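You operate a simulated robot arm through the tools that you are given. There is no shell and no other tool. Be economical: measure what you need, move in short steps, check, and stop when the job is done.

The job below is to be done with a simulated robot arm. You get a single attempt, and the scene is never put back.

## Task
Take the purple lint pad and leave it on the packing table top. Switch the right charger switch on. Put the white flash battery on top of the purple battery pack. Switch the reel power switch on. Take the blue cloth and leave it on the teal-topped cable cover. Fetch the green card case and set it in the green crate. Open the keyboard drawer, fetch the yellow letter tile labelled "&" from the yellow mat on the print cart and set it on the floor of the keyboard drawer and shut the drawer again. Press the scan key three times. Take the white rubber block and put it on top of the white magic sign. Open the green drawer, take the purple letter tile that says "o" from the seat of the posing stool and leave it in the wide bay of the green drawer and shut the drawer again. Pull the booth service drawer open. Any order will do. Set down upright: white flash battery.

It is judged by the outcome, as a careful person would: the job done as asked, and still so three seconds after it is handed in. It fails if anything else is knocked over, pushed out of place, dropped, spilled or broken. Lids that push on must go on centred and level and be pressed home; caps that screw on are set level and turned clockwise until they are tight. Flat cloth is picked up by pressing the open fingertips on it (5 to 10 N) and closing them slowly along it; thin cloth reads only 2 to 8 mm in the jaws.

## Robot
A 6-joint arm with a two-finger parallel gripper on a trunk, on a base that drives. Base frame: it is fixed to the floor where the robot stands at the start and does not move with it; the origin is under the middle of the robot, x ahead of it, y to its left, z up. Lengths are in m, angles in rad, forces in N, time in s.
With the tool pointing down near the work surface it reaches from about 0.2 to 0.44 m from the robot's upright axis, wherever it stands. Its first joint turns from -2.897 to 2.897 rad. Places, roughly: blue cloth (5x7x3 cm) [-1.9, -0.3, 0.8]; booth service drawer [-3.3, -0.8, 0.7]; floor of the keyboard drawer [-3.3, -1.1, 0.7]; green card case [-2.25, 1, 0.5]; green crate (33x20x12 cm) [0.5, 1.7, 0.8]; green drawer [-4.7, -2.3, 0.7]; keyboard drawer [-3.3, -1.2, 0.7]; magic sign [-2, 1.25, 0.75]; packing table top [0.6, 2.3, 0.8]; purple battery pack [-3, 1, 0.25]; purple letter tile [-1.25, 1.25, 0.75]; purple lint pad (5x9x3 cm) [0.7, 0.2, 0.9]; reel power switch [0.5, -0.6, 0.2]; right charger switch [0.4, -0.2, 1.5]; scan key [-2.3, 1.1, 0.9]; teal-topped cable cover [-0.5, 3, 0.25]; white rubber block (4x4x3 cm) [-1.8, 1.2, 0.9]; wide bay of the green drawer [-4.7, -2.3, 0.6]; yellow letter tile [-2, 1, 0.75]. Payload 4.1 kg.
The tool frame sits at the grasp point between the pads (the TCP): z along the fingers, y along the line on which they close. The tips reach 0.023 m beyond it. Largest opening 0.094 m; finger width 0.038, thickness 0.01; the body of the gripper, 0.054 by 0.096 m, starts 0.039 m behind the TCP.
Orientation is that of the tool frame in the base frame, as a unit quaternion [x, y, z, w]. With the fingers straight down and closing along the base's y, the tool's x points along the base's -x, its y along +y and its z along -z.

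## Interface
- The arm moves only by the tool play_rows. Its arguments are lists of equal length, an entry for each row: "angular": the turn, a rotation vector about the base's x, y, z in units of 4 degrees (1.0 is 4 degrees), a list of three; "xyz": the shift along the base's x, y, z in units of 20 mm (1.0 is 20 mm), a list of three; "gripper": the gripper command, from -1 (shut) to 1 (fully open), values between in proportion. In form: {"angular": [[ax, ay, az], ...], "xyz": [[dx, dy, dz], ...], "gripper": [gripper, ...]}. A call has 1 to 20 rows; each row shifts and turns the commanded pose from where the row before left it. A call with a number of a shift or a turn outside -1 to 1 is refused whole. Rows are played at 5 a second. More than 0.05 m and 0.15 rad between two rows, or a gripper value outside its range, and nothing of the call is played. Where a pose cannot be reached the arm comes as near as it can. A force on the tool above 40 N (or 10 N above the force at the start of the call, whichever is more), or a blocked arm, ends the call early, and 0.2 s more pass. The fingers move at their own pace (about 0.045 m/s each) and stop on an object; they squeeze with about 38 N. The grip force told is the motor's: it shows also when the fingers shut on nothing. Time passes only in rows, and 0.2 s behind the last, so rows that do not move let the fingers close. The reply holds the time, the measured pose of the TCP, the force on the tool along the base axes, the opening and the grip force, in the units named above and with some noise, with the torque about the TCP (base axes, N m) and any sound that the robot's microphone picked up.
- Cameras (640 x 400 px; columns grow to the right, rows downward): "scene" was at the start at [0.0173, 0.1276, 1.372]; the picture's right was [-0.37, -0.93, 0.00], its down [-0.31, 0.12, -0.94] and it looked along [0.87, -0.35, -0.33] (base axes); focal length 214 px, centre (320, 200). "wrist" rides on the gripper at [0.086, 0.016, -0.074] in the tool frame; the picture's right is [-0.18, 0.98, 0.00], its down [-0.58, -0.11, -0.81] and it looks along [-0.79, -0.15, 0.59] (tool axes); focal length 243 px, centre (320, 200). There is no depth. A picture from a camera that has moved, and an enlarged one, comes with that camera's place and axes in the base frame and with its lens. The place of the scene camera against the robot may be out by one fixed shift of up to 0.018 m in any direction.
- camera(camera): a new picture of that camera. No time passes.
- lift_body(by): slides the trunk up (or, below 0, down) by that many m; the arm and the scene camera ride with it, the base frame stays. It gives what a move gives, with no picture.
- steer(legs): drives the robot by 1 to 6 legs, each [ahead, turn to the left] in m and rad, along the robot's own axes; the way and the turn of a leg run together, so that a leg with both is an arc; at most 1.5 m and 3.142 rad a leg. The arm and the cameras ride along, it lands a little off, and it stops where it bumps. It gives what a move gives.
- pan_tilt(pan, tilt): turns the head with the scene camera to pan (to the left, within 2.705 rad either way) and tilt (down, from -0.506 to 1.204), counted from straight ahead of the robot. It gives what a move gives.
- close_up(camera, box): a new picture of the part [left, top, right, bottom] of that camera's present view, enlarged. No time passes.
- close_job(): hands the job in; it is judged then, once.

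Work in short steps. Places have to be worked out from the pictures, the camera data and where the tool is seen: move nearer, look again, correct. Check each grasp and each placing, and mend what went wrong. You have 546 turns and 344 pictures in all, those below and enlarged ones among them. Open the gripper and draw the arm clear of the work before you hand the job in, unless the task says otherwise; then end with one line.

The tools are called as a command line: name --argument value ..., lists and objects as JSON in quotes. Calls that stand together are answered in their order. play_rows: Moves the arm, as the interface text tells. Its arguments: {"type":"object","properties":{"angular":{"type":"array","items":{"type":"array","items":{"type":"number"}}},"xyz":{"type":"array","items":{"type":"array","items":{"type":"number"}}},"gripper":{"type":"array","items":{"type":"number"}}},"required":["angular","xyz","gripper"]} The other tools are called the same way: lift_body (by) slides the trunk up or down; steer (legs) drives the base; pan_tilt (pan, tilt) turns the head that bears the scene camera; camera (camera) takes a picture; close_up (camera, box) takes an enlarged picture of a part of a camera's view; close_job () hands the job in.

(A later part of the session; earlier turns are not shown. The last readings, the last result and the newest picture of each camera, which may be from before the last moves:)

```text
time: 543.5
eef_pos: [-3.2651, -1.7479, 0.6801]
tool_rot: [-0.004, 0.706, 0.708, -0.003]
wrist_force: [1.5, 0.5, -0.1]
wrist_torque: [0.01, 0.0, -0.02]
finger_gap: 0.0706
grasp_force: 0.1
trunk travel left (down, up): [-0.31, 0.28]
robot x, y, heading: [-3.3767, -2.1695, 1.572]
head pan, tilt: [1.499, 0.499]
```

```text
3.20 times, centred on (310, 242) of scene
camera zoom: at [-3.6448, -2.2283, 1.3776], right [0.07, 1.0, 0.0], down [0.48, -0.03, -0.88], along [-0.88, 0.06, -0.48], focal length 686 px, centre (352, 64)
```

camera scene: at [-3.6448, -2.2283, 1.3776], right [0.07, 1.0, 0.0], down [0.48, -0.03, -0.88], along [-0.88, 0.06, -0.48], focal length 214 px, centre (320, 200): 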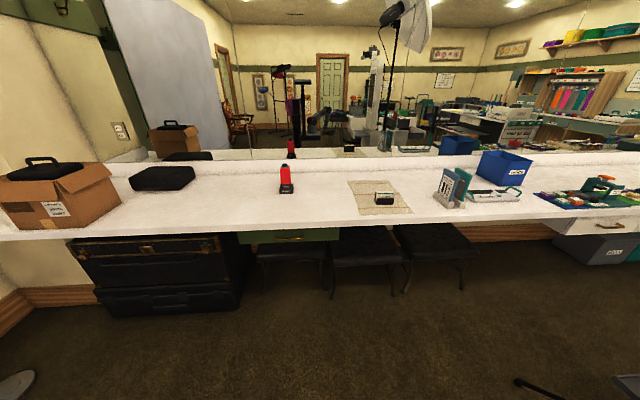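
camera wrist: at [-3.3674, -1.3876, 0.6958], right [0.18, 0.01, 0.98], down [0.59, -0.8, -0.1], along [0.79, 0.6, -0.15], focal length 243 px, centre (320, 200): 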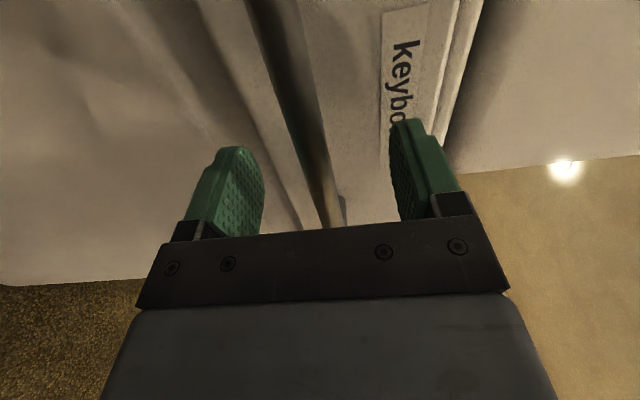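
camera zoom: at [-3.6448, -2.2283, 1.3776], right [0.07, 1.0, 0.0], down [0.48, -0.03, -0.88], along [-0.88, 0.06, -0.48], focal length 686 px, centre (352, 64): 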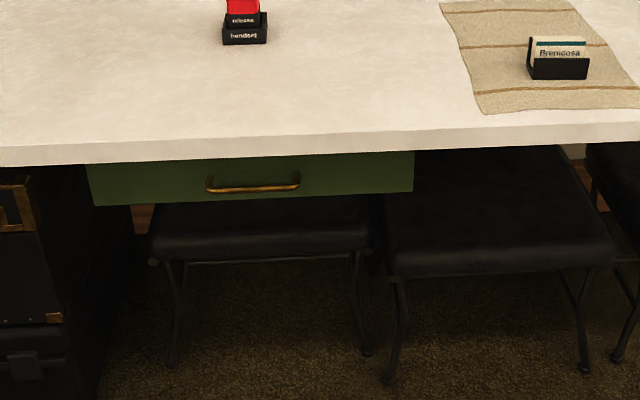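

Green drawer handle (brass bar) at ≈(-4.5,-2.32,0.7). I back up, turn to face it and approach.

steer --legs '[[-0.26, 0], [0, 1.571], [0.25, 0]]'

pan_tilt --pan 0.0 --tilt 0.6

camera --camera "scene"

camera --camera "wrist"

```text
time: 550.6
eef_pos: [-4.0496, -2.3135, 0.6803]
tool_rot: [-0.5, 0.498, 0.501, -0.5]
wrist_force: [-0.3, -0.3, -0.4]
wrist_torque: [0.02, 0.01, 0.01]
finger_gap: 0.0706
grasp_force: 0.0
trunk travel left (down, up): [-0.31, 0.28]
robot x, y, heading: [-3.6313, -2.4339, 3.137]
head pan, tilt: [1.499, 0.499]
```

```text
time: 552.2
eef_pos: [-4.0503, -2.3135, 0.6805]
tool_rot: [0.501, -0.499, -0.5, 0.501]
wrist_force: [-0.4, 0.1, -1.0]
wrist_torque: [-0.01, 0.0, -0.01]
finger_gap: 0.0704
grasp_force: 0.0
trunk travel left (down, up): [-0.31, 0.28]
robot x, y, heading: [-3.6301, -2.4314, 3.139]
head pan, tilt: [0.0, 0.6]
```

```text
169 pictures are left
camera scene: at [-3.6663, -2.6011, 1.3685], right [0.0, 1.0, 0.0], down [0.56, 0.0, -0.83], along [-0.83, 0.0, -0.56], focal length 214 px, centre (320, 200)
```

scene: 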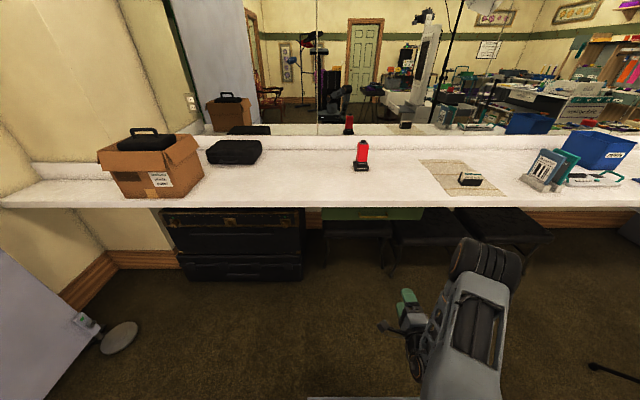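

```text
168 pictures are left
camera wrist: at [-3.9766, -2.401, 0.6964], right [0.0, 0.18, 0.98], down [0.81, 0.58, -0.11], along [-0.59, 0.79, -0.15], focal length 243 px, centre (320, 200)
```

wrist: 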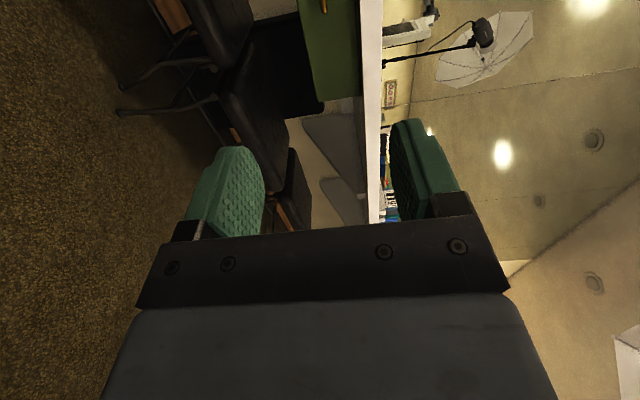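

Brass bar at ≈(-4.54, y −2.25…−2.40, z 0.676); counter underside ≈0.738. I narrow the jaws, align and drive in.

play_rows --angular '[[0, 0, 0], [0, 0, 0], [0, 0, 0]]' --xyz '[[0, -0.3, -0.1], [0, -0.3, -0.1], [0, 0, 0]]' --gripper '[0.1, 0.1, 0.1]'

steer --legs '[[0.36, 0.003]]'

camera --camera "wrist"

camera --camera "scene"

```text
time: 553.0
eef_pos: [-4.0494, -2.3251, 0.6763]
tool_rot: [0.5, -0.499, -0.5, 0.501]
wrist_force: [0.1, -0.7, 0.5]
wrist_torque: [0.0, 0.0, 0.02]
finger_gap: 0.0517
grasp_force: 0.1
trunk travel left (down, up): [-0.31, 0.28]
robot x, y, heading: [-3.6277, -2.4286, 3.141]
head pan, tilt: [0.0, 0.6]
```

```text
time: 555.4
eef_pos: [-4.4072, -2.325, 0.6757]
tool_rot: [0.501, -0.498, -0.501, 0.501]
wrist_force: [-0.8, 0.1, -0.5]
wrist_torque: [0.01, -0.01, -0.02]
finger_gap: 0.0517
grasp_force: 0.0
trunk travel left (down, up): [-0.31, 0.28]
robot x, y, heading: [-3.9874, -2.4303, 3.131]
head pan, tilt: [0.0, 0.6]
```

```text
167 pictures are left
camera wrist: at [-4.3349, -2.412, 0.6921], right [0.0, 0.18, 0.98], down [0.81, 0.58, -0.11], along [-0.59, 0.79, -0.15], focal length 243 px, centre (320, 200)
```

wrist: 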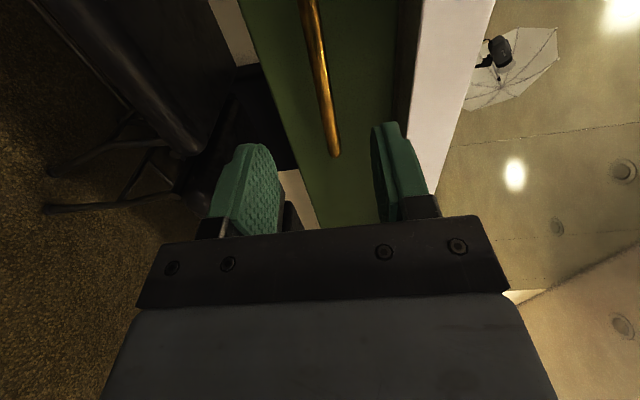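

```text
166 pictures are left
camera scene: at [-4.0243, -2.5997, 1.3685], right [0.0, 1.0, 0.0], down [0.56, 0.0, -0.83], along [-0.83, 0.0, -0.56], focal length 214 px, centre (320, 200)
```

scene: 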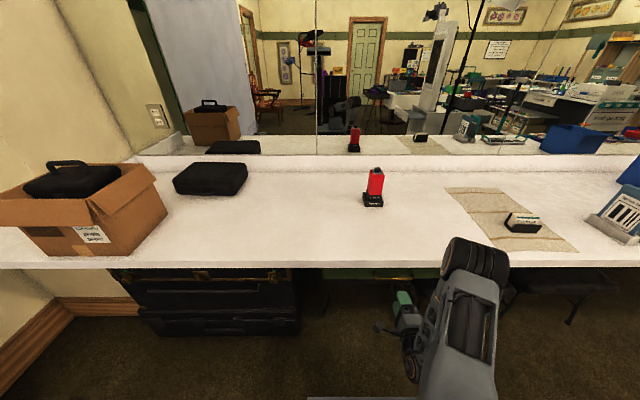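

Aligned. Advance to the bar.

play_rows --angular '[[0, 0, 0], [0, 0, 0], [0, 0, 0], [0, 0, 0], [0, 0, 0], [0, 0, 0], [0, 0, 0], [0, 0, 0]]' --xyz '[[-1, 0, 0], [-1, 0, 0], [-1, 0, 0], [-1, 0, 0], [-1, 0, 0], [-0.6, 0, 0], [-0.3, 0, 0], [0, 0, 0]]' --gripper '[0.1, 0.1, 0.1, 0.1, 0.1, 0.1, 0.1, 0.1]'

camera --camera "wrist"

```text
time: 556.8
eef_pos: [-4.513, -2.3245, 0.6742]
tool_rot: [-0.502, 0.502, 0.498, -0.498]
wrist_force: [17.9, -1.6, 6.4]
wrist_torque: [0.02, 0.75, 0.17]
finger_gap: 0.0542
grasp_force: 2.9
trunk travel left (down, up): [-0.31, 0.28]
robot x, y, heading: [-3.9874, -2.435, 3.137]
head pan, tilt: [0.0, 0.6]
stopped in row 7: the force on the tool passed its limit (the readings are from after the stop); the commanded pose is now the measured one
```

```text
165 pictures are left
camera wrist: at [-4.4387, -2.4121, 0.6909], right [-0.01, 0.18, 0.98], down [0.81, 0.58, -0.1], along [-0.59, 0.79, -0.15], focal length 243 px, centre (320, 200)
```

wrist: 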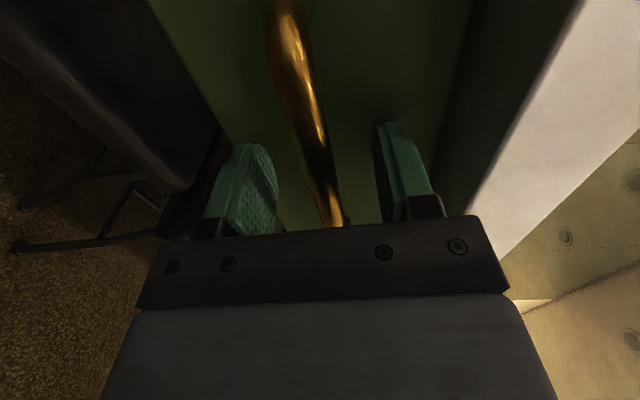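

Tips touch the face; bar is between the jaws. Ease 4 mm, close, then pull by +x.

play_rows --angular '[[0, 0, 0], [0, 0, 0], [0, 0, 0], [0, 0, 0], [0, 0, 0]]' --xyz '[[0.2, 0, 0], [0, 0, 0], [0, 0, 0], [0, 0, 0], [0, 0, 0]]' --gripper '[0.1, -1, -1, -1, -1]'

play_rows --angular '[[0, 0, 0], [0, 0, 0], [0, 0, 0], [0, 0, 0], [0, 0, 0], [0, 0, 0], [0, 0, 0], [0, 0, 0]]' --xyz '[[0.3, 0, 0], [0.6, 0, 0], [0.8, 0, 0], [0.8, 0, 0], [0.8, 0, 0], [0.8, 0, 0], [0.8, 0, 0], [0, 0, 0]]' --gripper '[-1, -1, -1, -1, -1, -1, -1, -1]'

camera --camera "scene"

```text
time: 558.0
eef_pos: [-4.512, -2.3244, 0.6782]
tool_rot: [-0.499, 0.499, 0.502, -0.5]
wrist_force: [-3.1, -1.2, 39.5]
wrist_torque: [-0.52, -0.5, 0.08]
finger_gap: 0.0117
grasp_force: 44.8
trunk travel left (down, up): [-0.31, 0.28]
robot x, y, heading: [-3.9853, -2.4294, 3.138]
head pan, tilt: [0.0, 0.6]
```

```text
time: 558.6
eef_pos: [-4.4939, -2.3238, 0.6786]
tool_rot: [-0.497, 0.497, 0.503, -0.502]
wrist_force: [-2.8, -4.5, 15.9]
wrist_torque: [-0.56, -0.04, -0.99]
finger_gap: 0.0119
grasp_force: 45.0
trunk travel left (down, up): [-0.31, 0.28]
robot x, y, heading: [-3.9877, -2.4301, 3.137]
head pan, tilt: [0.0, 0.6]
stopped in row 3: the force on the tool passed its limit (the readings are from after the stop); the commanded pose is now the measured one
```

```text
164 pictures are left
camera scene: at [-4.0232, -2.6002, 1.3678], right [0.0, 1.0, 0.0], down [0.56, 0.0, -0.83], along [-0.83, 0.0, -0.56], focal length 214 px, centre (320, 200)
```

scene: 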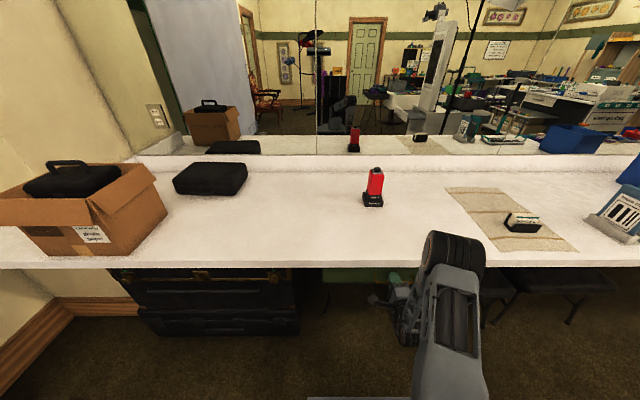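

Vertical preload has been reset; pull on.

play_rows --angular '[[0, 0, 0], [0, 0, 0], [0, 0, 0], [0, 0, 0], [0, 0, 0], [0, 0, 0], [0, 0, 0], [0, 0, 0]]' --xyz '[[0.3, 0, 0.05], [0.5, 0, 0.05], [0.6, 0, 0], [0.6, 0, 0], [0.6, 0, 0], [0.6, 0, 0], [0.6, 0, 0], [0, 0, 0]]' --gripper '[-1, -1, -1, -1, -1, -1, -1, -1]'

```text
time: 560.4
eef_pos: [-4.4169, -2.3237, 0.6776]
tool_rot: [-0.5, 0.5, 0.501, -0.499]
wrist_force: [0.0, -5.4, 1.2]
wrist_torque: [-0.24, 0.0, 0.37]
finger_gap: 0.0118
grasp_force: 45.4
trunk travel left (down, up): [-0.31, 0.28]
robot x, y, heading: [-3.9873, -2.4278, 3.133]
head pan, tilt: [0.0, 0.6]
```

steer --legs '[[-0.13, 0]]'

camera --camera "scene"

```text
time: 561.7
eef_pos: [-4.2857, -2.3229, 0.6787]
tool_rot: [-0.499, 0.499, 0.501, -0.501]
wrist_force: [-0.5, -1.0, -6.1]
wrist_torque: [-0.27, 0.04, 0.09]
finger_gap: 0.0117
grasp_force: 45.2
trunk travel left (down, up): [-0.31, 0.28]
robot x, y, heading: [-3.8546, -2.4326, 3.136]
head pan, tilt: [0.0, 0.6]
```

```text
163 pictures are left
camera scene: at [-3.8933, -2.6002, 1.3685], right [0.0, 1.0, 0.0], down [0.57, 0.0, -0.82], along [-0.82, 0.0, -0.57], focal length 214 px, centre (320, 200)
```

scene: 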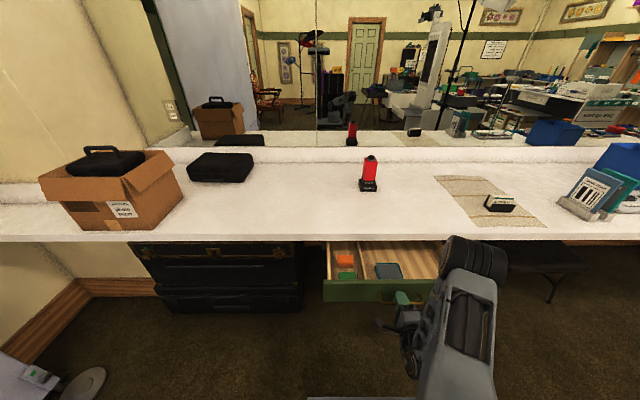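

close_up --camera "scene" --box '[310, 220, 470, 320]'

play_rows --angular '[[0, 0, 0], [0, 0, 0], [0, 0, 0], [0, 0, 0]]' --xyz '[[0.5, 0, 0], [0.5, 0, 0], [0.5, 0, 0], [0, 0, 0]]' --gripper '[-1, -1, -1, -1]'

```text
4.00 times, centred on (390, 270) of scene
camera zoom: at [-3.8933, -2.6002, 1.3685], right [0.0, 1.0, 0.0], down [0.57, 0.0, -0.82], along [-0.82, 0.0, -0.57], focal length 858 px, centre (40, -80)
```

zoom: 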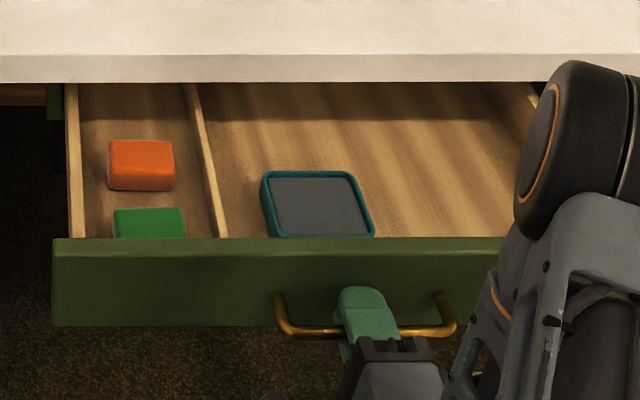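

```text
time: 562.7
eef_pos: [-4.2553, -2.3247, 0.6778]
tool_rot: [0.499, -0.499, -0.5, 0.501]
wrist_force: [-0.9, 0.5, -4.2]
wrist_torque: [-0.19, 0.05, 0.57]
finger_gap: 0.0115
grasp_force: 44.6
trunk travel left (down, up): [-0.31, 0.28]
robot x, y, heading: [-3.8549, -2.4308, 3.135]
head pan, tilt: [0.0, 0.6]
```

The wide bay has free floor right of a grey tray (around (-4.42,-2.18)). Release and back away.

play_rows --angular '[[0, 0, 0], [0, 0, 0], [0, 0, 0], [0, 0, 0], [0, 0, 0], [0, 0, 0]]' --xyz '[[0, 0, 0], [0, 0, 0], [0, 0, 0], [0.8, 0, 0], [0.8, 0, 0], [0.8, 0, 0]]' --gripper '[-0.4, 0.1, 0.1, 0.1, 0.1, 0.1]'

steer --legs '[[-0.3, 0]]'

camera --camera "scene"

```text
time: 564.3
eef_pos: [-4.2375, -2.3005, 0.6837]
tool_rot: [-0.496, 0.45, 0.547, -0.502]
wrist_force: [-0.2, -0.1, -0.2]
wrist_torque: [0.0, 0.0, -0.02]
finger_gap: 0.0519
grasp_force: 0.1
trunk travel left (down, up): [-0.31, 0.28]
robot x, y, heading: [-3.8527, -2.4281, 3.136]
head pan, tilt: [0.0, 0.6]
stopped in row 6: the arm was blocked; the commanded pose is now the measured one
```

```text
time: 566.4
eef_pos: [-3.9393, -2.3006, 0.6832]
tool_rot: [-0.496, 0.45, 0.548, -0.501]
wrist_force: [-0.7, 0.0, -1.1]
wrist_torque: [0.06, -0.01, 0.0]
finger_gap: 0.0515
grasp_force: 0.1
trunk travel left (down, up): [-0.31, 0.28]
robot x, y, heading: [-3.5558, -2.4292, 3.136]
head pan, tilt: [0.0, 0.6]
```

```text
161 pictures are left
camera scene: at [-3.5948, -2.6017, 1.3685], right [0.01, 1.0, 0.0], down [0.57, 0.0, -0.82], along [-0.82, 0.0, -0.57], focal length 214 px, centre (320, 200)
```

scene: 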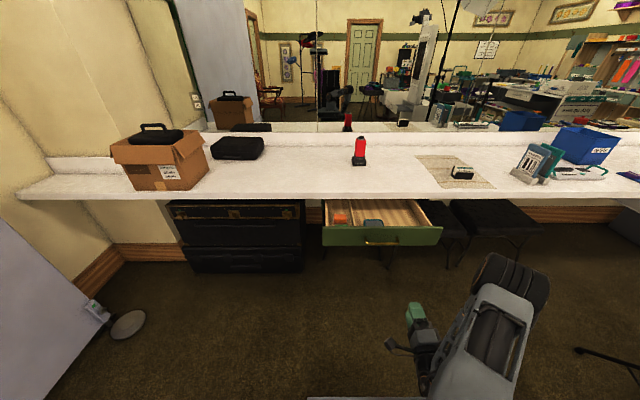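

Drawer left open. I extend slightly and rotate the tool back to pointing down, then undo the yaw.

play_rows --angular '[[0, 0, 0], [0, 0, 0], [0, 0, 0], [0, 0, 0], [0, -1, 0], [0, -1, 0], [0, -1, 0], [0, -1, 0], [0, -1, 0], [0, -1, 0], [0, -1, 0], [0, -1, 0], [0, -1, 0], [0, -1, 0], [0, -1, 0], [0, -1, 0], [0, -1, 0], [0, -1, 0], [0, -1, 0], [0, -1, 0]]' --xyz '[[-1, 0, 0], [-1, 0, 0], [-1, 0, 0.5], [-1, 0, 0.5], [-0.5, 0, 0.5], [0, 0, 0.5], [0, 0, 0.5], [0, 0, 0.5], [0, 0, 0.5], [0, 0, 0.5], [0, 0, 0.5], [0, 0, 0.5], [0, 0, 0], [0, 0, 0], [0, 0, 0], [0, 0, 0], [0, 0, 0], [0, 0, 0], [0, 0, 0], [0, 0, 0]]' --gripper '[0.5, 0.5, 0.5, 0.5, 0.5, 0.5, 0.5, 0.5, 0.5, 0.5, 0.5, 0.5, 0.5, 0.5, 0.5, 0.5, 0.5, 0.5, 0.5, 0.5]'

```text
time: 570.6
eef_pos: [-4.0289, -2.3014, 0.7838]
tool_rot: [0.708, -0.645, -0.21, 0.197]
wrist_force: [-0.2, -0.2, 0.6]
wrist_torque: [0.06, 0.02, 0.01]
finger_gap: 0.0703
grasp_force: 0.0
trunk travel left (down, up): [-0.31, 0.28]
robot x, y, heading: [-3.5548, -2.4286, 3.136]
head pan, tilt: [0.0, 0.6]
```

play_rows --angular '[[0, -1, 0], [0, -1, 0], [0, -1, 0], [0, -1, 0], [0, -1, 0], [0, -1, 0], [0, -1, 0], [0, -1, 0], [0, -0.4, 0], [0, 0, 1], [0, 0, 1], [0, 0, 1], [0, 0, 1], [0, 0, 1], [0, 0, 1], [0, 0, 1], [0, 0, 1], [0, 0, 1], [0, 0, 1], [0, 0, 1]]' --xyz '[[0, 0, 0], [0, 0, 0], [0, 0, 0], [0, 0, 0], [0, 0, 0], [0, 0, 0], [0, 0, 0], [0, 0, 0], [0, 0, 0], [0, 0, 0], [0, 0, 0], [0, 0, 0], [0, 0, 0], [0, 0, 0], [0, 0, 0], [0, 0, 0], [0, 0, 0], [0, 0, 0], [0, 0, 0], [0, 0, 0]]' --gripper '[0.5, 0.5, 0.5, 0.5, 0.5, 0.5, 0.5, 0.5, 0.5, 0.5, 0.5, 0.5, 0.5, 0.5, 0.5, 0.5, 0.5, 0.5, 0.5, 0.5]'

play_rows --angular '[[0, 0, 1], [0, 0, 1], [0, 0, 1], [0, 0, 1], [0, 0, 1], [0, 0, 1], [0, 0, 1], [0, 0, 1], [0, 0, 1], [0, 0, 1]]' --xyz '[[0, 0, 0], [0, 0, 0], [0, 0, 0], [0, 0, 0], [0, 0, 0], [0, 0, 0], [0, 0, 0], [0, 0, 0], [0, 0, 0], [0, 0, 0]]' --gripper '[0.5, 0.5, 0.5, 0.5, 0.5, 0.5, 0.5, 0.5, 0.5, 0.5]'

```text
time: 574.8
eef_pos: [-4.0278, -2.3002, 0.7825]
tool_rot: [0.938, -0.347, 0.005, 0.015]
wrist_force: [0.0, 0.6, 0.7]
wrist_torque: [-0.01, 0.0, 0.03]
finger_gap: 0.0703
grasp_force: 0.1
out of reach, approached as far as the arm can: row 2
trunk travel left (down, up): [-0.31, 0.28]
robot x, y, heading: [-3.5601, -2.4352, 3.139]
head pan, tilt: [0.0, 0.6]
```

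```text
time: 577.0
eef_pos: [-4.0279, -2.3011, 0.7838]
tool_rot: [1.0, -0.005, 0.01, 0.013]
wrist_force: [-0.6, -0.7, 0.0]
wrist_torque: [-0.01, 0.0, -0.03]
finger_gap: 0.0706
grasp_force: 0.0
trunk travel left (down, up): [-0.31, 0.28]
robot x, y, heading: [-3.5579, -2.4339, 3.138]
head pan, tilt: [0.0, 0.6]
```

Now fetch the "&" tile. I raise the trunk and drive back up the corridor to face the cart at (-2.55,0.45).

lift_body --by 0.26

steer --legs '[[0, 3.142], [1.01, 0], [0, 1.571], [1.45, 0], [1.38, 0]]'

pan_tilt --pan -0.3 --tilt 0.8

camera --camera "scene"

```text
time: 579.6
eef_pos: [-4.0285, -2.3, 1.0432]
tool_rot: [1.0, -0.007, 0.01, 0.014]
wrist_force: [0.2, -0.6, 0.7]
wrist_torque: [-0.01, -0.02, 0.02]
finger_gap: 0.0706
grasp_force: 0.0
trunk travel left (down, up): [-0.57, 0.02]
robot x, y, heading: [-3.5557, -2.4355, 3.136]
head pan, tilt: [0.0, 0.6]
```

```text
refused: 3.142 is not a number from -3.14159 to 3.14159
```

```text
time: 580.4
eef_pos: [-4.0275, -2.3006, 1.0432]
tool_rot: [1.0, -0.006, 0.01, 0.014]
wrist_force: [-0.6, -0.4, -0.2]
wrist_torque: [0.02, 0.0, 0.01]
finger_gap: 0.0705
grasp_force: 0.1
trunk travel left (down, up): [-0.57, 0.02]
robot x, y, heading: [-3.5542, -2.427, 3.129]
head pan, tilt: [-0.3, 0.799]
```

```text
160 pictures are left
camera scene: at [-3.5832, -2.578, 1.6117], right [0.3, 0.95, 0.0], down [0.68, -0.21, -0.7], along [-0.67, 0.21, -0.72], focal length 214 px, centre (320, 200)
```

scene: 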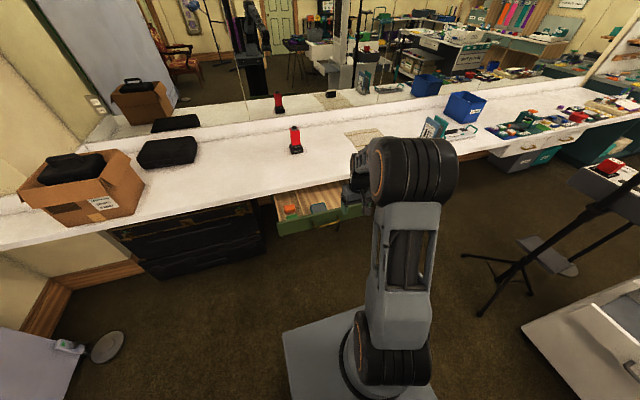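

steer --legs '[[0, 3.14], [1.0, 0], [0, 1.571], [1.45, 0], [1.4, 0]]'

camera --camera "scene"

```text
time: 610.1
eef_pos: [-2.455, 0.8848, 1.0434]
tool_rot: [0.71, -0.704, -0.003, 0.016]
wrist_force: [0.3, 0.0, -0.4]
wrist_torque: [0.02, -0.03, 0.0]
finger_gap: 0.0704
grasp_force: 0.0
trunk travel left (down, up): [-0.57, 0.02]
robot x, y, heading: [-2.5795, 0.4085, 1.592]
head pan, tilt: [-0.3, 0.799]
```

```text
159 pictures are left
camera scene: at [-2.7281, 0.4213, 1.6116], right [0.96, -0.28, 0.0], down [-0.2, -0.69, -0.7], along [0.19, 0.67, -0.72], focal length 214 px, centre (320, 200)
```

scene: 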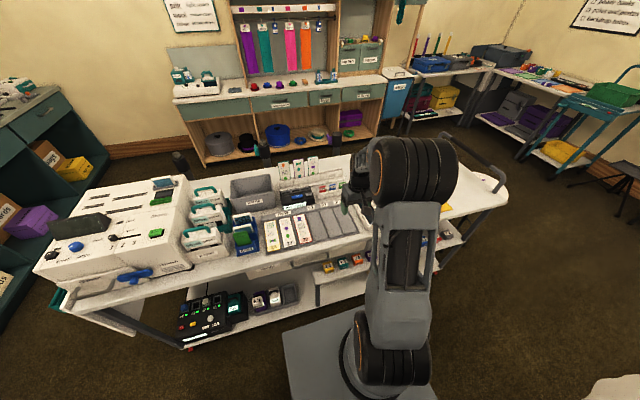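

The "&" tile should be at ≈(-2.17,0.97,0.875). I reposition slightly closer.

steer --legs '[[0, -0.6], [0.14, 0], [0, 0.58]]'

camera --camera "wrist"

camera --camera "scene"

```text
time: 614.7
eef_pos: [-2.3652, 0.999, 1.0428]
tool_rot: [-0.7, 0.714, 0.002, -0.015]
wrist_force: [-0.1, 0.1, -0.7]
wrist_torque: [0.0, 0.0, -0.01]
finger_gap: 0.0705
grasp_force: 0.1
trunk travel left (down, up): [-0.57, 0.02]
robot x, y, heading: [-2.5005, 0.5274, 1.561]
head pan, tilt: [-0.3, 0.799]
```

```text
158 pictures are left
camera wrist: at [-2.3816, 0.913, 1.1197], right [-0.98, 0.2, 0.02], down [0.14, 0.59, 0.79], along [0.15, 0.78, -0.61], focal length 243 px, centre (320, 200)
```

wrist: 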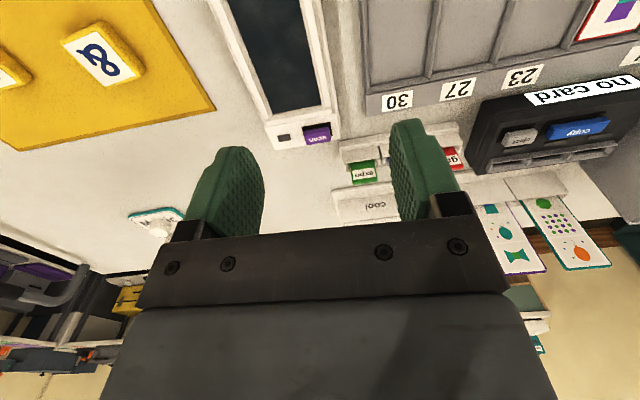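

```text
157 pictures are left
camera scene: at [-2.6502, 0.542, 1.6116], right [0.95, -0.31, 0.0], down [-0.22, -0.68, -0.7], along [0.21, 0.66, -0.72], focal length 214 px, centre (320, 200)
```

scene: 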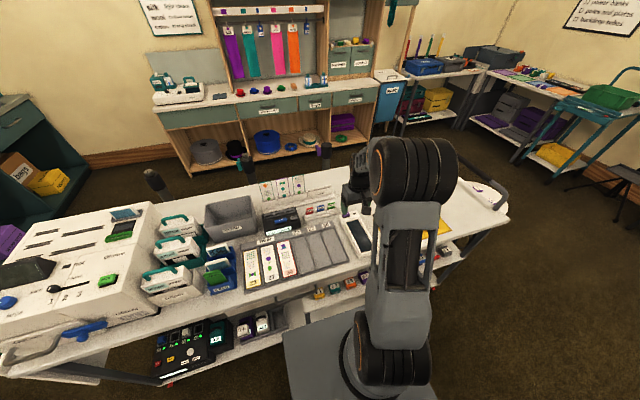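

Tile at (-2.172,0.968). Move above it.

play_rows --angular '[[0, 0, 0], [0, 0, 0], [0, 0, 0], [0, 0, 0], [0, 0, 0], [0, 0, 0], [0, 0, 0], [0, 0, 0], [0, 0, 0], [0, 0, 0], [0, 0, 0]]' --xyz '[[1, -0.15, 0], [1, -0.15, 0], [1, -0.15, 0], [1, -0.15, 0], [1, -0.15, 0], [1, -0.15, 0], [1, -0.15, 0], [1, -0.15, 0], [1, -0.15, -0.5], [0.65, -0.2, -1], [0, 0, -1]]' --gripper '[1, 1, 1, 1, 1, 1, 1, 1, 1, 1, 1]'

camera --camera "wrist"

```text
time: 617.1
eef_pos: [-2.1717, 0.968, 0.9933]
tool_rot: [-0.701, 0.713, 0.002, -0.016]
wrist_force: [0.3, -0.7, -0.7]
wrist_torque: [0.01, 0.02, 0.01]
finger_gap: 0.0942
grasp_force: 0.1
trunk travel left (down, up): [-0.57, 0.02]
robot x, y, heading: [-2.4983, 0.5259, 1.554]
head pan, tilt: [-0.3, 0.799]
```

```text
156 pictures are left
camera wrist: at [-2.1887, 0.8819, 1.0692], right [-0.98, 0.2, 0.02], down [0.14, 0.59, 0.79], along [0.15, 0.78, -0.61], focal length 243 px, centre (320, 200)
```

wrist: 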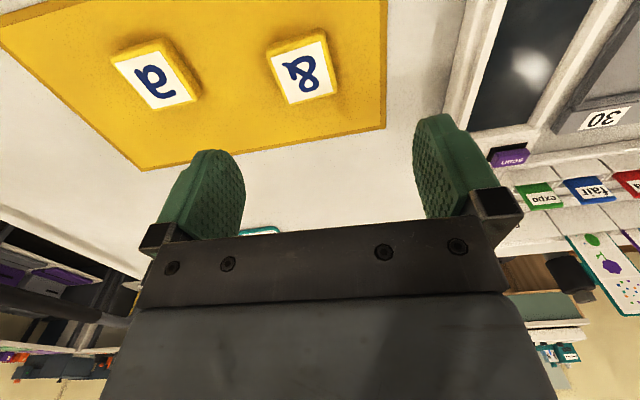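

Tile centre (-2.162,0.964). I align, set jaws to ~68 mm, and descend.

play_rows --angular '[[0, 0, 0], [0, 0, 0], [0, 0, 0], [0, 0, 0], [0, 0, 0], [0, 0, 0]]' --xyz '[[0.45, -0.2, -0.7], [0, 0, -1], [0, 0, -1], [0, 0, -1], [0, 0, -1], [0, 0, 0]]' --gripper '[0.45, 0.45, 0.45, 0.45, 0.45, 0.45]'

camera --camera "wrist"

```text
time: 618.5
eef_pos: [-2.1636, 0.9645, 0.8996]
tool_rot: [-0.701, 0.713, 0.002, -0.015]
wrist_force: [0.7, 0.5, -0.2]
wrist_torque: [0.06, -0.01, 0.01]
finger_gap: 0.0681
grasp_force: 0.2
trunk travel left (down, up): [-0.57, 0.02]
robot x, y, heading: [-2.5006, 0.5254, 1.558]
head pan, tilt: [-0.3, 0.799]
```

```text
155 pictures are left
camera wrist: at [-2.1795, 0.8782, 0.9758], right [-0.98, 0.2, 0.02], down [0.14, 0.59, 0.79], along [0.15, 0.78, -0.61], focal length 243 px, centre (320, 200)
```

wrist: 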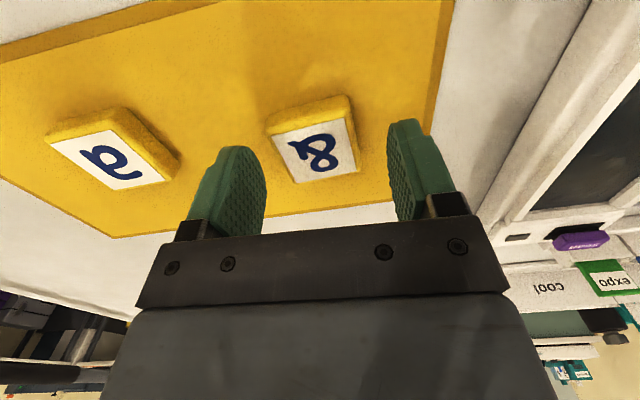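

play_rows --angular '[[0, 0, 0], [0, 0, 0], [0, 0, 0], [0, 0, 0], [0, 0, 0], [0, 0, 0]]' --xyz '[[0, 0, -0.3], [0, 0, -0.2], [0, 0, -0.1], [0, 0, -0.1], [0, 0, -0.1], [0, 0, 0]]' --gripper '[0.45, 0.45, 0.45, 0.45, 0.45, 0.45]'

camera --camera "wrist"

```text
time: 619.9
eef_pos: [-2.1631, 0.964, 0.883]
tool_rot: [-0.701, 0.713, 0.003, -0.016]
wrist_force: [0.0, 0.5, -0.7]
wrist_torque: [-0.02, -0.01, -0.03]
finger_gap: 0.0682
grasp_force: 0.0
trunk travel left (down, up): [-0.57, 0.02]
robot x, y, heading: [-2.4962, 0.5277, 1.564]
head pan, tilt: [-0.3, 0.799]
```

```text
154 pictures are left
camera wrist: at [-2.1793, 0.8785, 0.9596], right [-0.98, 0.2, 0.02], down [0.14, 0.59, 0.79], along [0.15, 0.78, -0.61], focal length 243 px, centre (320, 200)
```

wrist: 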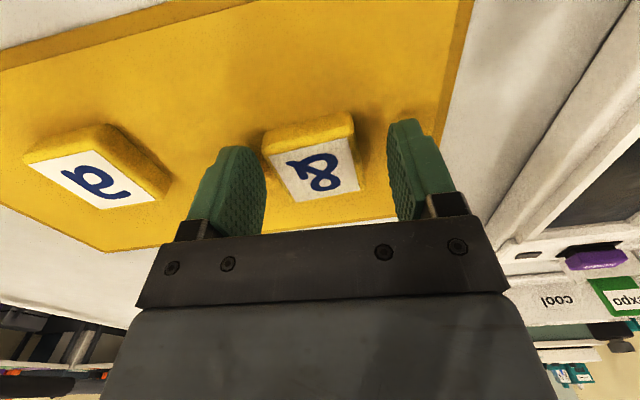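

play_rows --angular '[[0, 0, 0], [0, 0, 0], [0, 0, 0], [0, 0, 0], [0, 0, 0], [0, 0, 0]]' --xyz '[[0, 0, -0.1], [0, 0, -0.1], [0, 0, 0], [0, 0, 0], [0, 0, 0], [0, 0, 0]]' --gripper '[0.45, 0.45, -1, -1, -1, -1]'

play_rows --angular '[[0, 0, 0], [0, 0, 0], [0, 0, 0], [0, 0, 0], [0, 0, 0], [0, 0, 0], [0, 0, 0], [0, 0, 0]]' --xyz '[[0, 0, 0.5], [0, 0, 1], [0, 0, 1], [0, 0, 1], [0, 0, 1], [0, 0, 1], [0, 0, 1], [0, 0, 1]]' --gripper '[-1, -1, -1, -1, -1, -1, -1, -1]'

camera --camera "wrist"

```text
time: 621.3
eef_pos: [-2.1626, 0.964, 0.879]
tool_rot: [-0.701, 0.713, 0.002, -0.016]
wrist_force: [-0.9, -0.2, -0.2]
wrist_torque: [-0.03, -0.02, 0.01]
finger_gap: 0.0466
grasp_force: 38.1
trunk travel left (down, up): [-0.57, 0.02]
robot x, y, heading: [-2.4994, 0.5308, 1.558]
head pan, tilt: [-0.3, 0.799]
```

```text
time: 623.1
eef_pos: [-2.1638, 0.9622, 1.0291]
tool_rot: [-0.701, 0.713, 0.003, -0.016]
wrist_force: [-0.1, 1.6, 0.0]
wrist_torque: [0.01, -0.01, 0.02]
finger_gap: 0.0469
grasp_force: 38.1
trunk travel left (down, up): [-0.57, 0.02]
robot x, y, heading: [-2.4958, 0.5245, 1.563]
head pan, tilt: [-0.3, 0.799]
```

```text
153 pictures are left
camera wrist: at [-2.1793, 0.8776, 1.1055], right [-0.98, 0.2, 0.02], down [0.14, 0.59, 0.79], along [0.15, 0.78, -0.61], focal length 243 px, centre (320, 200)
```

wrist: 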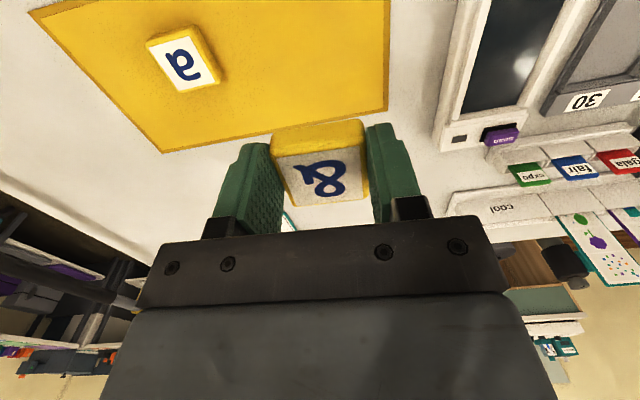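

Tile held. I retract and drive back to the keyboard drawer's side.

play_rows --angular '[[0, 0, 0], [0, 0, 0], [0, 0, 0], [0, 0, 0], [0, 0, 0], [0, 0, 0], [0, 0, 0], [0, 0, 0], [0, 0, 0], [0, 0, 0]]' --xyz '[[-1, 0.1, 0], [-1, 0.1, 0], [-1, 0.1, 0], [-1, 0.1, 0], [-1, 0.1, 0], [-1, 0.1, 0], [-1, 0.1, 0], [-1, 0.1, 0], [-1, 0.1, 0], [-1, 0.1, 0]]' --gripper '[-1, -1, -1, -1, -1, -1, -1, -1, -1, -1]'

steer --legs '[[0, -0.5], [-0.2, 0], [0, 1.826], [0, 1.826]]'

steer --legs '[[1.2, 0], [1.18, 0], [0, -1.571], [0.8, 0], [0, -1.571]]'

pan_tilt --pan 0.0 --tilt 0.7

camera --camera "scene"

```text
time: 625.3
eef_pos: [-2.3638, 0.9814, 1.0288]
tool_rot: [-0.701, 0.713, 0.002, -0.017]
wrist_force: [-0.5, -0.4, -0.9]
wrist_torque: [0.02, -0.03, -0.01]
finger_gap: 0.0466
grasp_force: 38.6
trunk travel left (down, up): [-0.57, 0.02]
robot x, y, heading: [-2.4996, 0.525, 1.561]
head pan, tilt: [-0.3, 0.799]
```

```text
time: 637.1
eef_pos: [-2.728, -0.1056, 1.0285]
tool_rot: [0.709, 0.705, 0.016, 0.002]
wrist_force: [0.3, 0.4, -0.3]
wrist_torque: [0.01, -0.01, 0.0]
finger_gap: 0.0466
grasp_force: 38.2
trunk travel left (down, up): [-0.57, 0.02]
robot x, y, heading: [-2.5978, 0.352, -1.569]
head pan, tilt: [-0.3, 0.799]
```

```text
time: 660.4
eef_pos: [-3.2628, -1.59, 1.0294]
tool_rot: [-0.7, 0.714, 0.002, -0.015]
wrist_force: [-0.2, -0.3, -0.7]
wrist_torque: [0.01, 0.01, -0.01]
finger_gap: 0.0467
grasp_force: 38.6
trunk travel left (down, up): [-0.57, 0.02]
robot x, y, heading: [-3.3986, -2.0454, 1.554]
head pan, tilt: [-0.3, 0.799]
```

```text
time: 661.2
eef_pos: [-3.262, -1.5896, 1.0287]
tool_rot: [-0.7, 0.714, 0.003, -0.016]
wrist_force: [0.4, -0.6, -0.8]
wrist_torque: [-0.03, -0.04, -0.01]
finger_gap: 0.0463
grasp_force: 38.0
trunk travel left (down, up): [-0.57, 0.02]
robot x, y, heading: [-3.3983, -2.0435, 1.559]
head pan, tilt: [0.0, 0.7]
```

```text
152 pictures are left
camera scene: at [-3.5726, -2.0218, 1.6199], right [1.0, -0.01, 0.0], down [-0.01, -0.64, -0.76], along [0.01, 0.76, -0.64], focal length 214 px, centre (320, 200)
```

scene: 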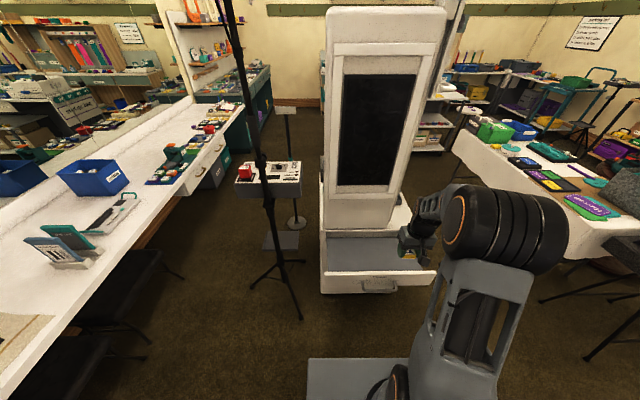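

Drive ahead 0.12 and lower the trunk 0.2 to look into the drawer with the wrist camera.

steer --legs '[[0.12, 0.012]]'

lift_body --by -0.18

camera --camera "wrist"

camera --camera "scene"

```text
time: 662.4
eef_pos: [-3.2647, -1.4658, 1.0288]
tool_rot: [-0.705, 0.709, 0.003, -0.016]
wrist_force: [-0.2, 0.9, -0.1]
wrist_torque: [-0.02, -0.02, 0.0]
finger_gap: 0.0465
grasp_force: 38.1
trunk travel left (down, up): [-0.57, 0.02]
robot x, y, heading: [-3.3965, -1.9277, 1.572]
head pan, tilt: [0.0, 0.7]
```

```text
time: 664.4
eef_pos: [-3.2651, -1.4681, 0.8488]
tool_rot: [-0.704, 0.71, 0.002, -0.016]
wrist_force: [0.2, -0.1, -0.4]
wrist_torque: [0.02, -0.04, 0.0]
finger_gap: 0.0466
grasp_force: 38.1
trunk travel left (down, up): [-0.39, 0.2]
robot x, y, heading: [-3.3964, -1.9281, 1.572]
head pan, tilt: [0.0, 0.7]
```

```text
151 pictures are left
camera wrist: at [-3.2815, -1.5533, 0.9258], right [-0.98, 0.19, 0.02], down [0.13, 0.6, 0.79], along [0.14, 0.78, -0.61], focal length 243 px, centre (320, 200)
```

wrist: 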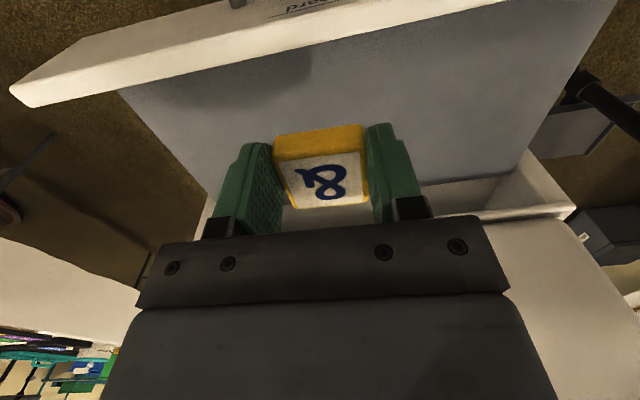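

```text
150 pictures are left
camera scene: at [-3.5722, -1.9031, 1.4399], right [1.0, 0.0, 0.0], down [0.0, -0.64, -0.76], along [0.0, 0.76, -0.64], focal length 214 px, centre (320, 200)
```

scene: 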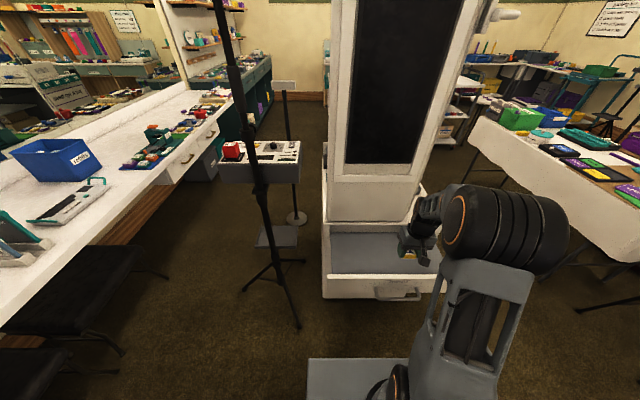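

I move 60 mm further in over the drawer floor and descend.

play_rows --angular '[[0, 0, 0], [0, 0, 0], [0, 0, 0], [0, 0, 0], [0, 0, 0], [0, 0, 0], [0, 0, 0], [0, 0, 0], [0, 0, 0]]' --xyz '[[-0.3, 1, 0], [-0.3, 1, 0], [-0.2, 1, 0], [0, 0, -1], [0, 0, -1], [0, 0, -1], [0, 0, -1], [0, 0, -1], [0, 0, 0]]' --gripper '[-1, -1, -1, -1, -1, -1, -1, -1, -1]'

camera --camera "wrist"

close_up --camera "scene" --box '[300, 180, 500, 305]'

```text
time: 666.4
eef_pos: [-3.2808, -1.4073, 0.7495]
tool_rot: [-0.704, 0.71, 0.003, -0.016]
wrist_force: [-0.4, -0.3, -0.7]
wrist_torque: [0.0, 0.02, -0.02]
finger_gap: 0.0464
grasp_force: 37.9
trunk travel left (down, up): [-0.39, 0.2]
robot x, y, heading: [-3.3968, -1.9205, 1.571]
head pan, tilt: [0.0, 0.7]
```

```text
149 pictures are left
camera wrist: at [-3.2969, -1.4929, 0.8256], right [-0.98, 0.19, 0.02], down [0.13, 0.6, 0.79], along [0.14, 0.78, -0.61], focal length 243 px, centre (320, 200)
```

wrist: 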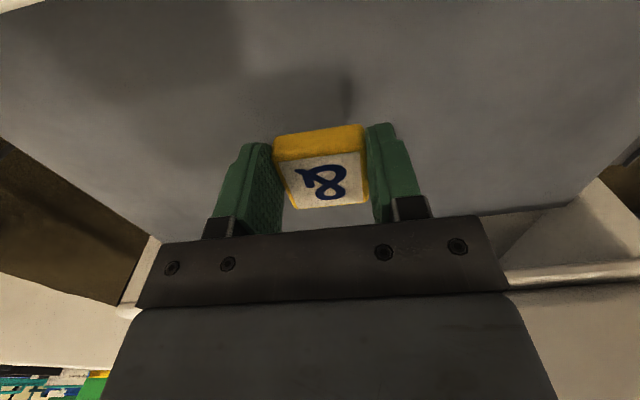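

```text
3.20 times, centred on (400, 242) of scene
camera zoom: at [-3.5721, -1.9029, 1.4399], right [1.0, 0.0, 0.0], down [0.0, -0.64, -0.76], along [0.0, 0.76, -0.64], focal length 686 px, centre (64, 64)
```

zoom: 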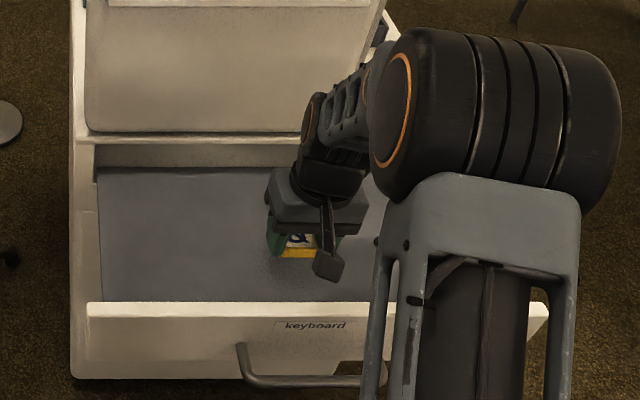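

Inside the drawer outline. Lower with small steps to contact.

play_rows --angular '[[0, 0, 0], [0, 0, 0], [0, 0, 0], [0, 0, 0], [0, 0, 0], [0, 0, 0], [0, 0, 0], [0, 0, 0]]' --xyz '[[0, 0, -1], [0, 0, -0.5], [0, 0, -0.25], [0, 0, -0.2], [0, 0, -0.2], [0, 0, -0.2], [0, 0, -0.2], [0, 0, -0.2]]' --gripper '[-1, -1, -1, -1, -1, -1, -1, -1]'

camera --camera "wrist"

```text
time: 668.0
eef_pos: [-3.2813, -1.4051, 0.7045]
tool_rot: [-0.705, 0.71, 0.006, -0.011]
wrist_force: [-2.3, -4.2, 18.5]
wrist_torque: [-0.14, -0.18, -0.16]
finger_gap: 0.0469
grasp_force: 38.1
trunk travel left (down, up): [-0.39, 0.2]
robot x, y, heading: [-3.3963, -1.9288, 1.573]
head pan, tilt: [0.0, 0.7]
stopped in row 8: the force on the tool passed its limit (the readings are from after the stop); the commanded pose is now the measured one
```

```text
147 pictures are left
camera wrist: at [-3.2974, -1.4917, 0.7794], right [-0.98, 0.19, 0.02], down [0.13, 0.59, 0.8], along [0.14, 0.79, -0.6], focal length 243 px, centre (320, 200)
```

wrist: 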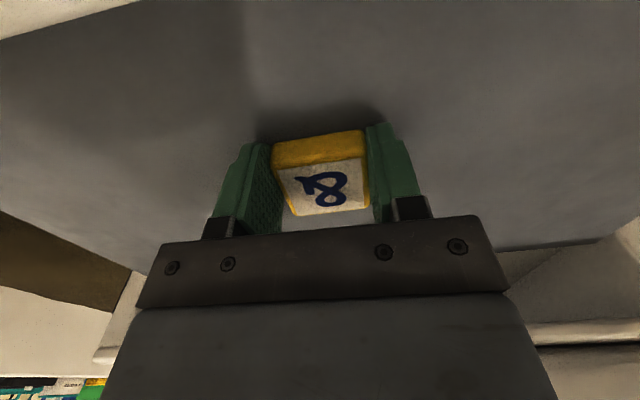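

Contact with the drawer floor. Release and rise.

play_rows --angular '[[0, 0, 0], [0, 0, 0], [0, 0, 0], [0, 0, 0], [0, 0, 0], [0, 0, 0], [0, 0, 0], [0, 0, 0], [0, 0, 0], [0, 0, 0]]' --xyz '[[0, 0, 0.1], [0, 0, 0], [0, 0, 0], [0, 0, 0.5], [0, 0, 1], [0, 0, 1], [0, 0, 1], [0, 0, 1], [0, 0, 1], [0, 0, 1]]' --gripper '[-1, 0.3, 0.4, 0.4, 0.4, 0.4, 0.4, 0.4, 0.4, 0.4]'

camera --camera "wrist"

```text
time: 670.2
eef_pos: [-3.2813, -1.4046, 0.8331]
tool_rot: [-0.705, 0.709, 0.004, -0.013]
wrist_force: [-0.2, 1.3, -0.3]
wrist_torque: [0.0, 0.0, 0.0]
finger_gap: 0.0658
grasp_force: 0.1
trunk travel left (down, up): [-0.39, 0.2]
robot x, y, heading: [-3.3991, -1.9229, 1.574]
head pan, tilt: [0.0, 0.7]
```

```text
146 pictures are left
camera wrist: at [-3.2972, -1.4909, 0.9095], right [-0.98, 0.19, 0.02], down [0.13, 0.59, 0.8], along [0.14, 0.78, -0.6], focal length 243 px, centre (320, 200)
```

wrist: 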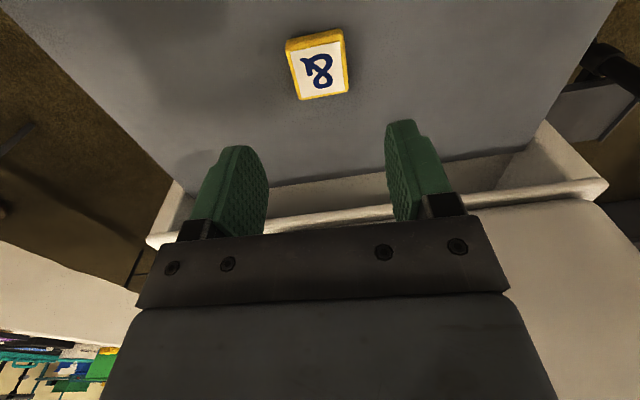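

Tile lies on the drawer floor. To close: back off, lower the closed fingers in front of the handle bar, then push.

steer --legs '[[-0.23, 0]]'

play_rows --angular '[[0, 0, 0], [0, 0, 0], [0, 0, 0], [0, 0, 0], [0, 0, 0], [0, 0, 0], [0, 0, 0], [0, 0, 0]]' --xyz '[[0, 0, -1], [0, 0, -1], [0, 0, -1], [0, 0, -1], [0, 0, -1], [0, 0, -1], [0, 0, -1], [0, 0, -0.2]]' --gripper '[-1, -1, -1, -1, -1, -1, -1, -1]'

camera --camera "wrist"

close_up --camera "scene" --box '[300, 150, 500, 275]'

```text
time: 672.0
eef_pos: [-3.2811, -1.6373, 0.8339]
tool_rot: [-0.704, 0.71, 0.005, -0.014]
wrist_force: [0.8, -0.1, -0.5]
wrist_torque: [0.02, 0.01, -0.01]
finger_gap: 0.0657
grasp_force: 0.1
trunk travel left (down, up): [-0.39, 0.2]
robot x, y, heading: [-3.3997, -2.1556, 1.568]
head pan, tilt: [0.0, 0.7]
```

```text
time: 673.8
eef_pos: [-3.2807, -1.6377, 0.6885]
tool_rot: [-0.703, 0.711, 0.004, -0.013]
wrist_force: [1.1, -0.7, -0.7]
wrist_torque: [-0.01, 0.01, -0.02]
finger_gap: 0.0
grasp_force: 38.3
trunk travel left (down, up): [-0.39, 0.2]
robot x, y, heading: [-3.3945, -2.1568, 1.572]
head pan, tilt: [0.0, 0.7]
```

```text
145 pictures are left
camera wrist: at [-3.2968, -1.7237, 0.7652], right [-0.98, 0.19, 0.02], down [0.13, 0.59, 0.8], along [0.14, 0.78, -0.6], focal length 243 px, centre (320, 200)
```

wrist: 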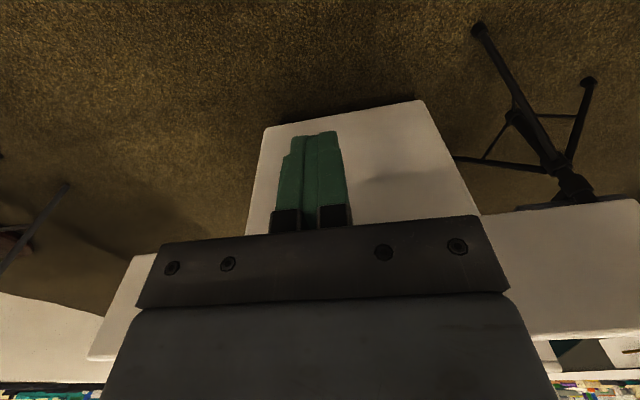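

```text
3.20 times, centred on (400, 212) of scene
camera zoom: at [-3.5723, -2.1355, 1.4399], right [1.0, 0.0, 0.0], down [0.0, -0.64, -0.76], along [0.0, 0.76, -0.64], focal length 686 px, centre (64, 160)
```

zoom: 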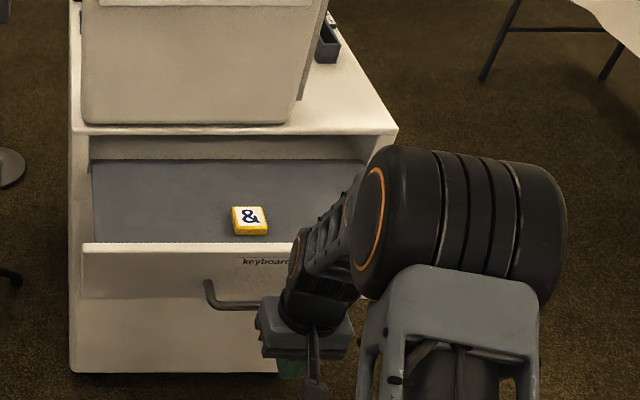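

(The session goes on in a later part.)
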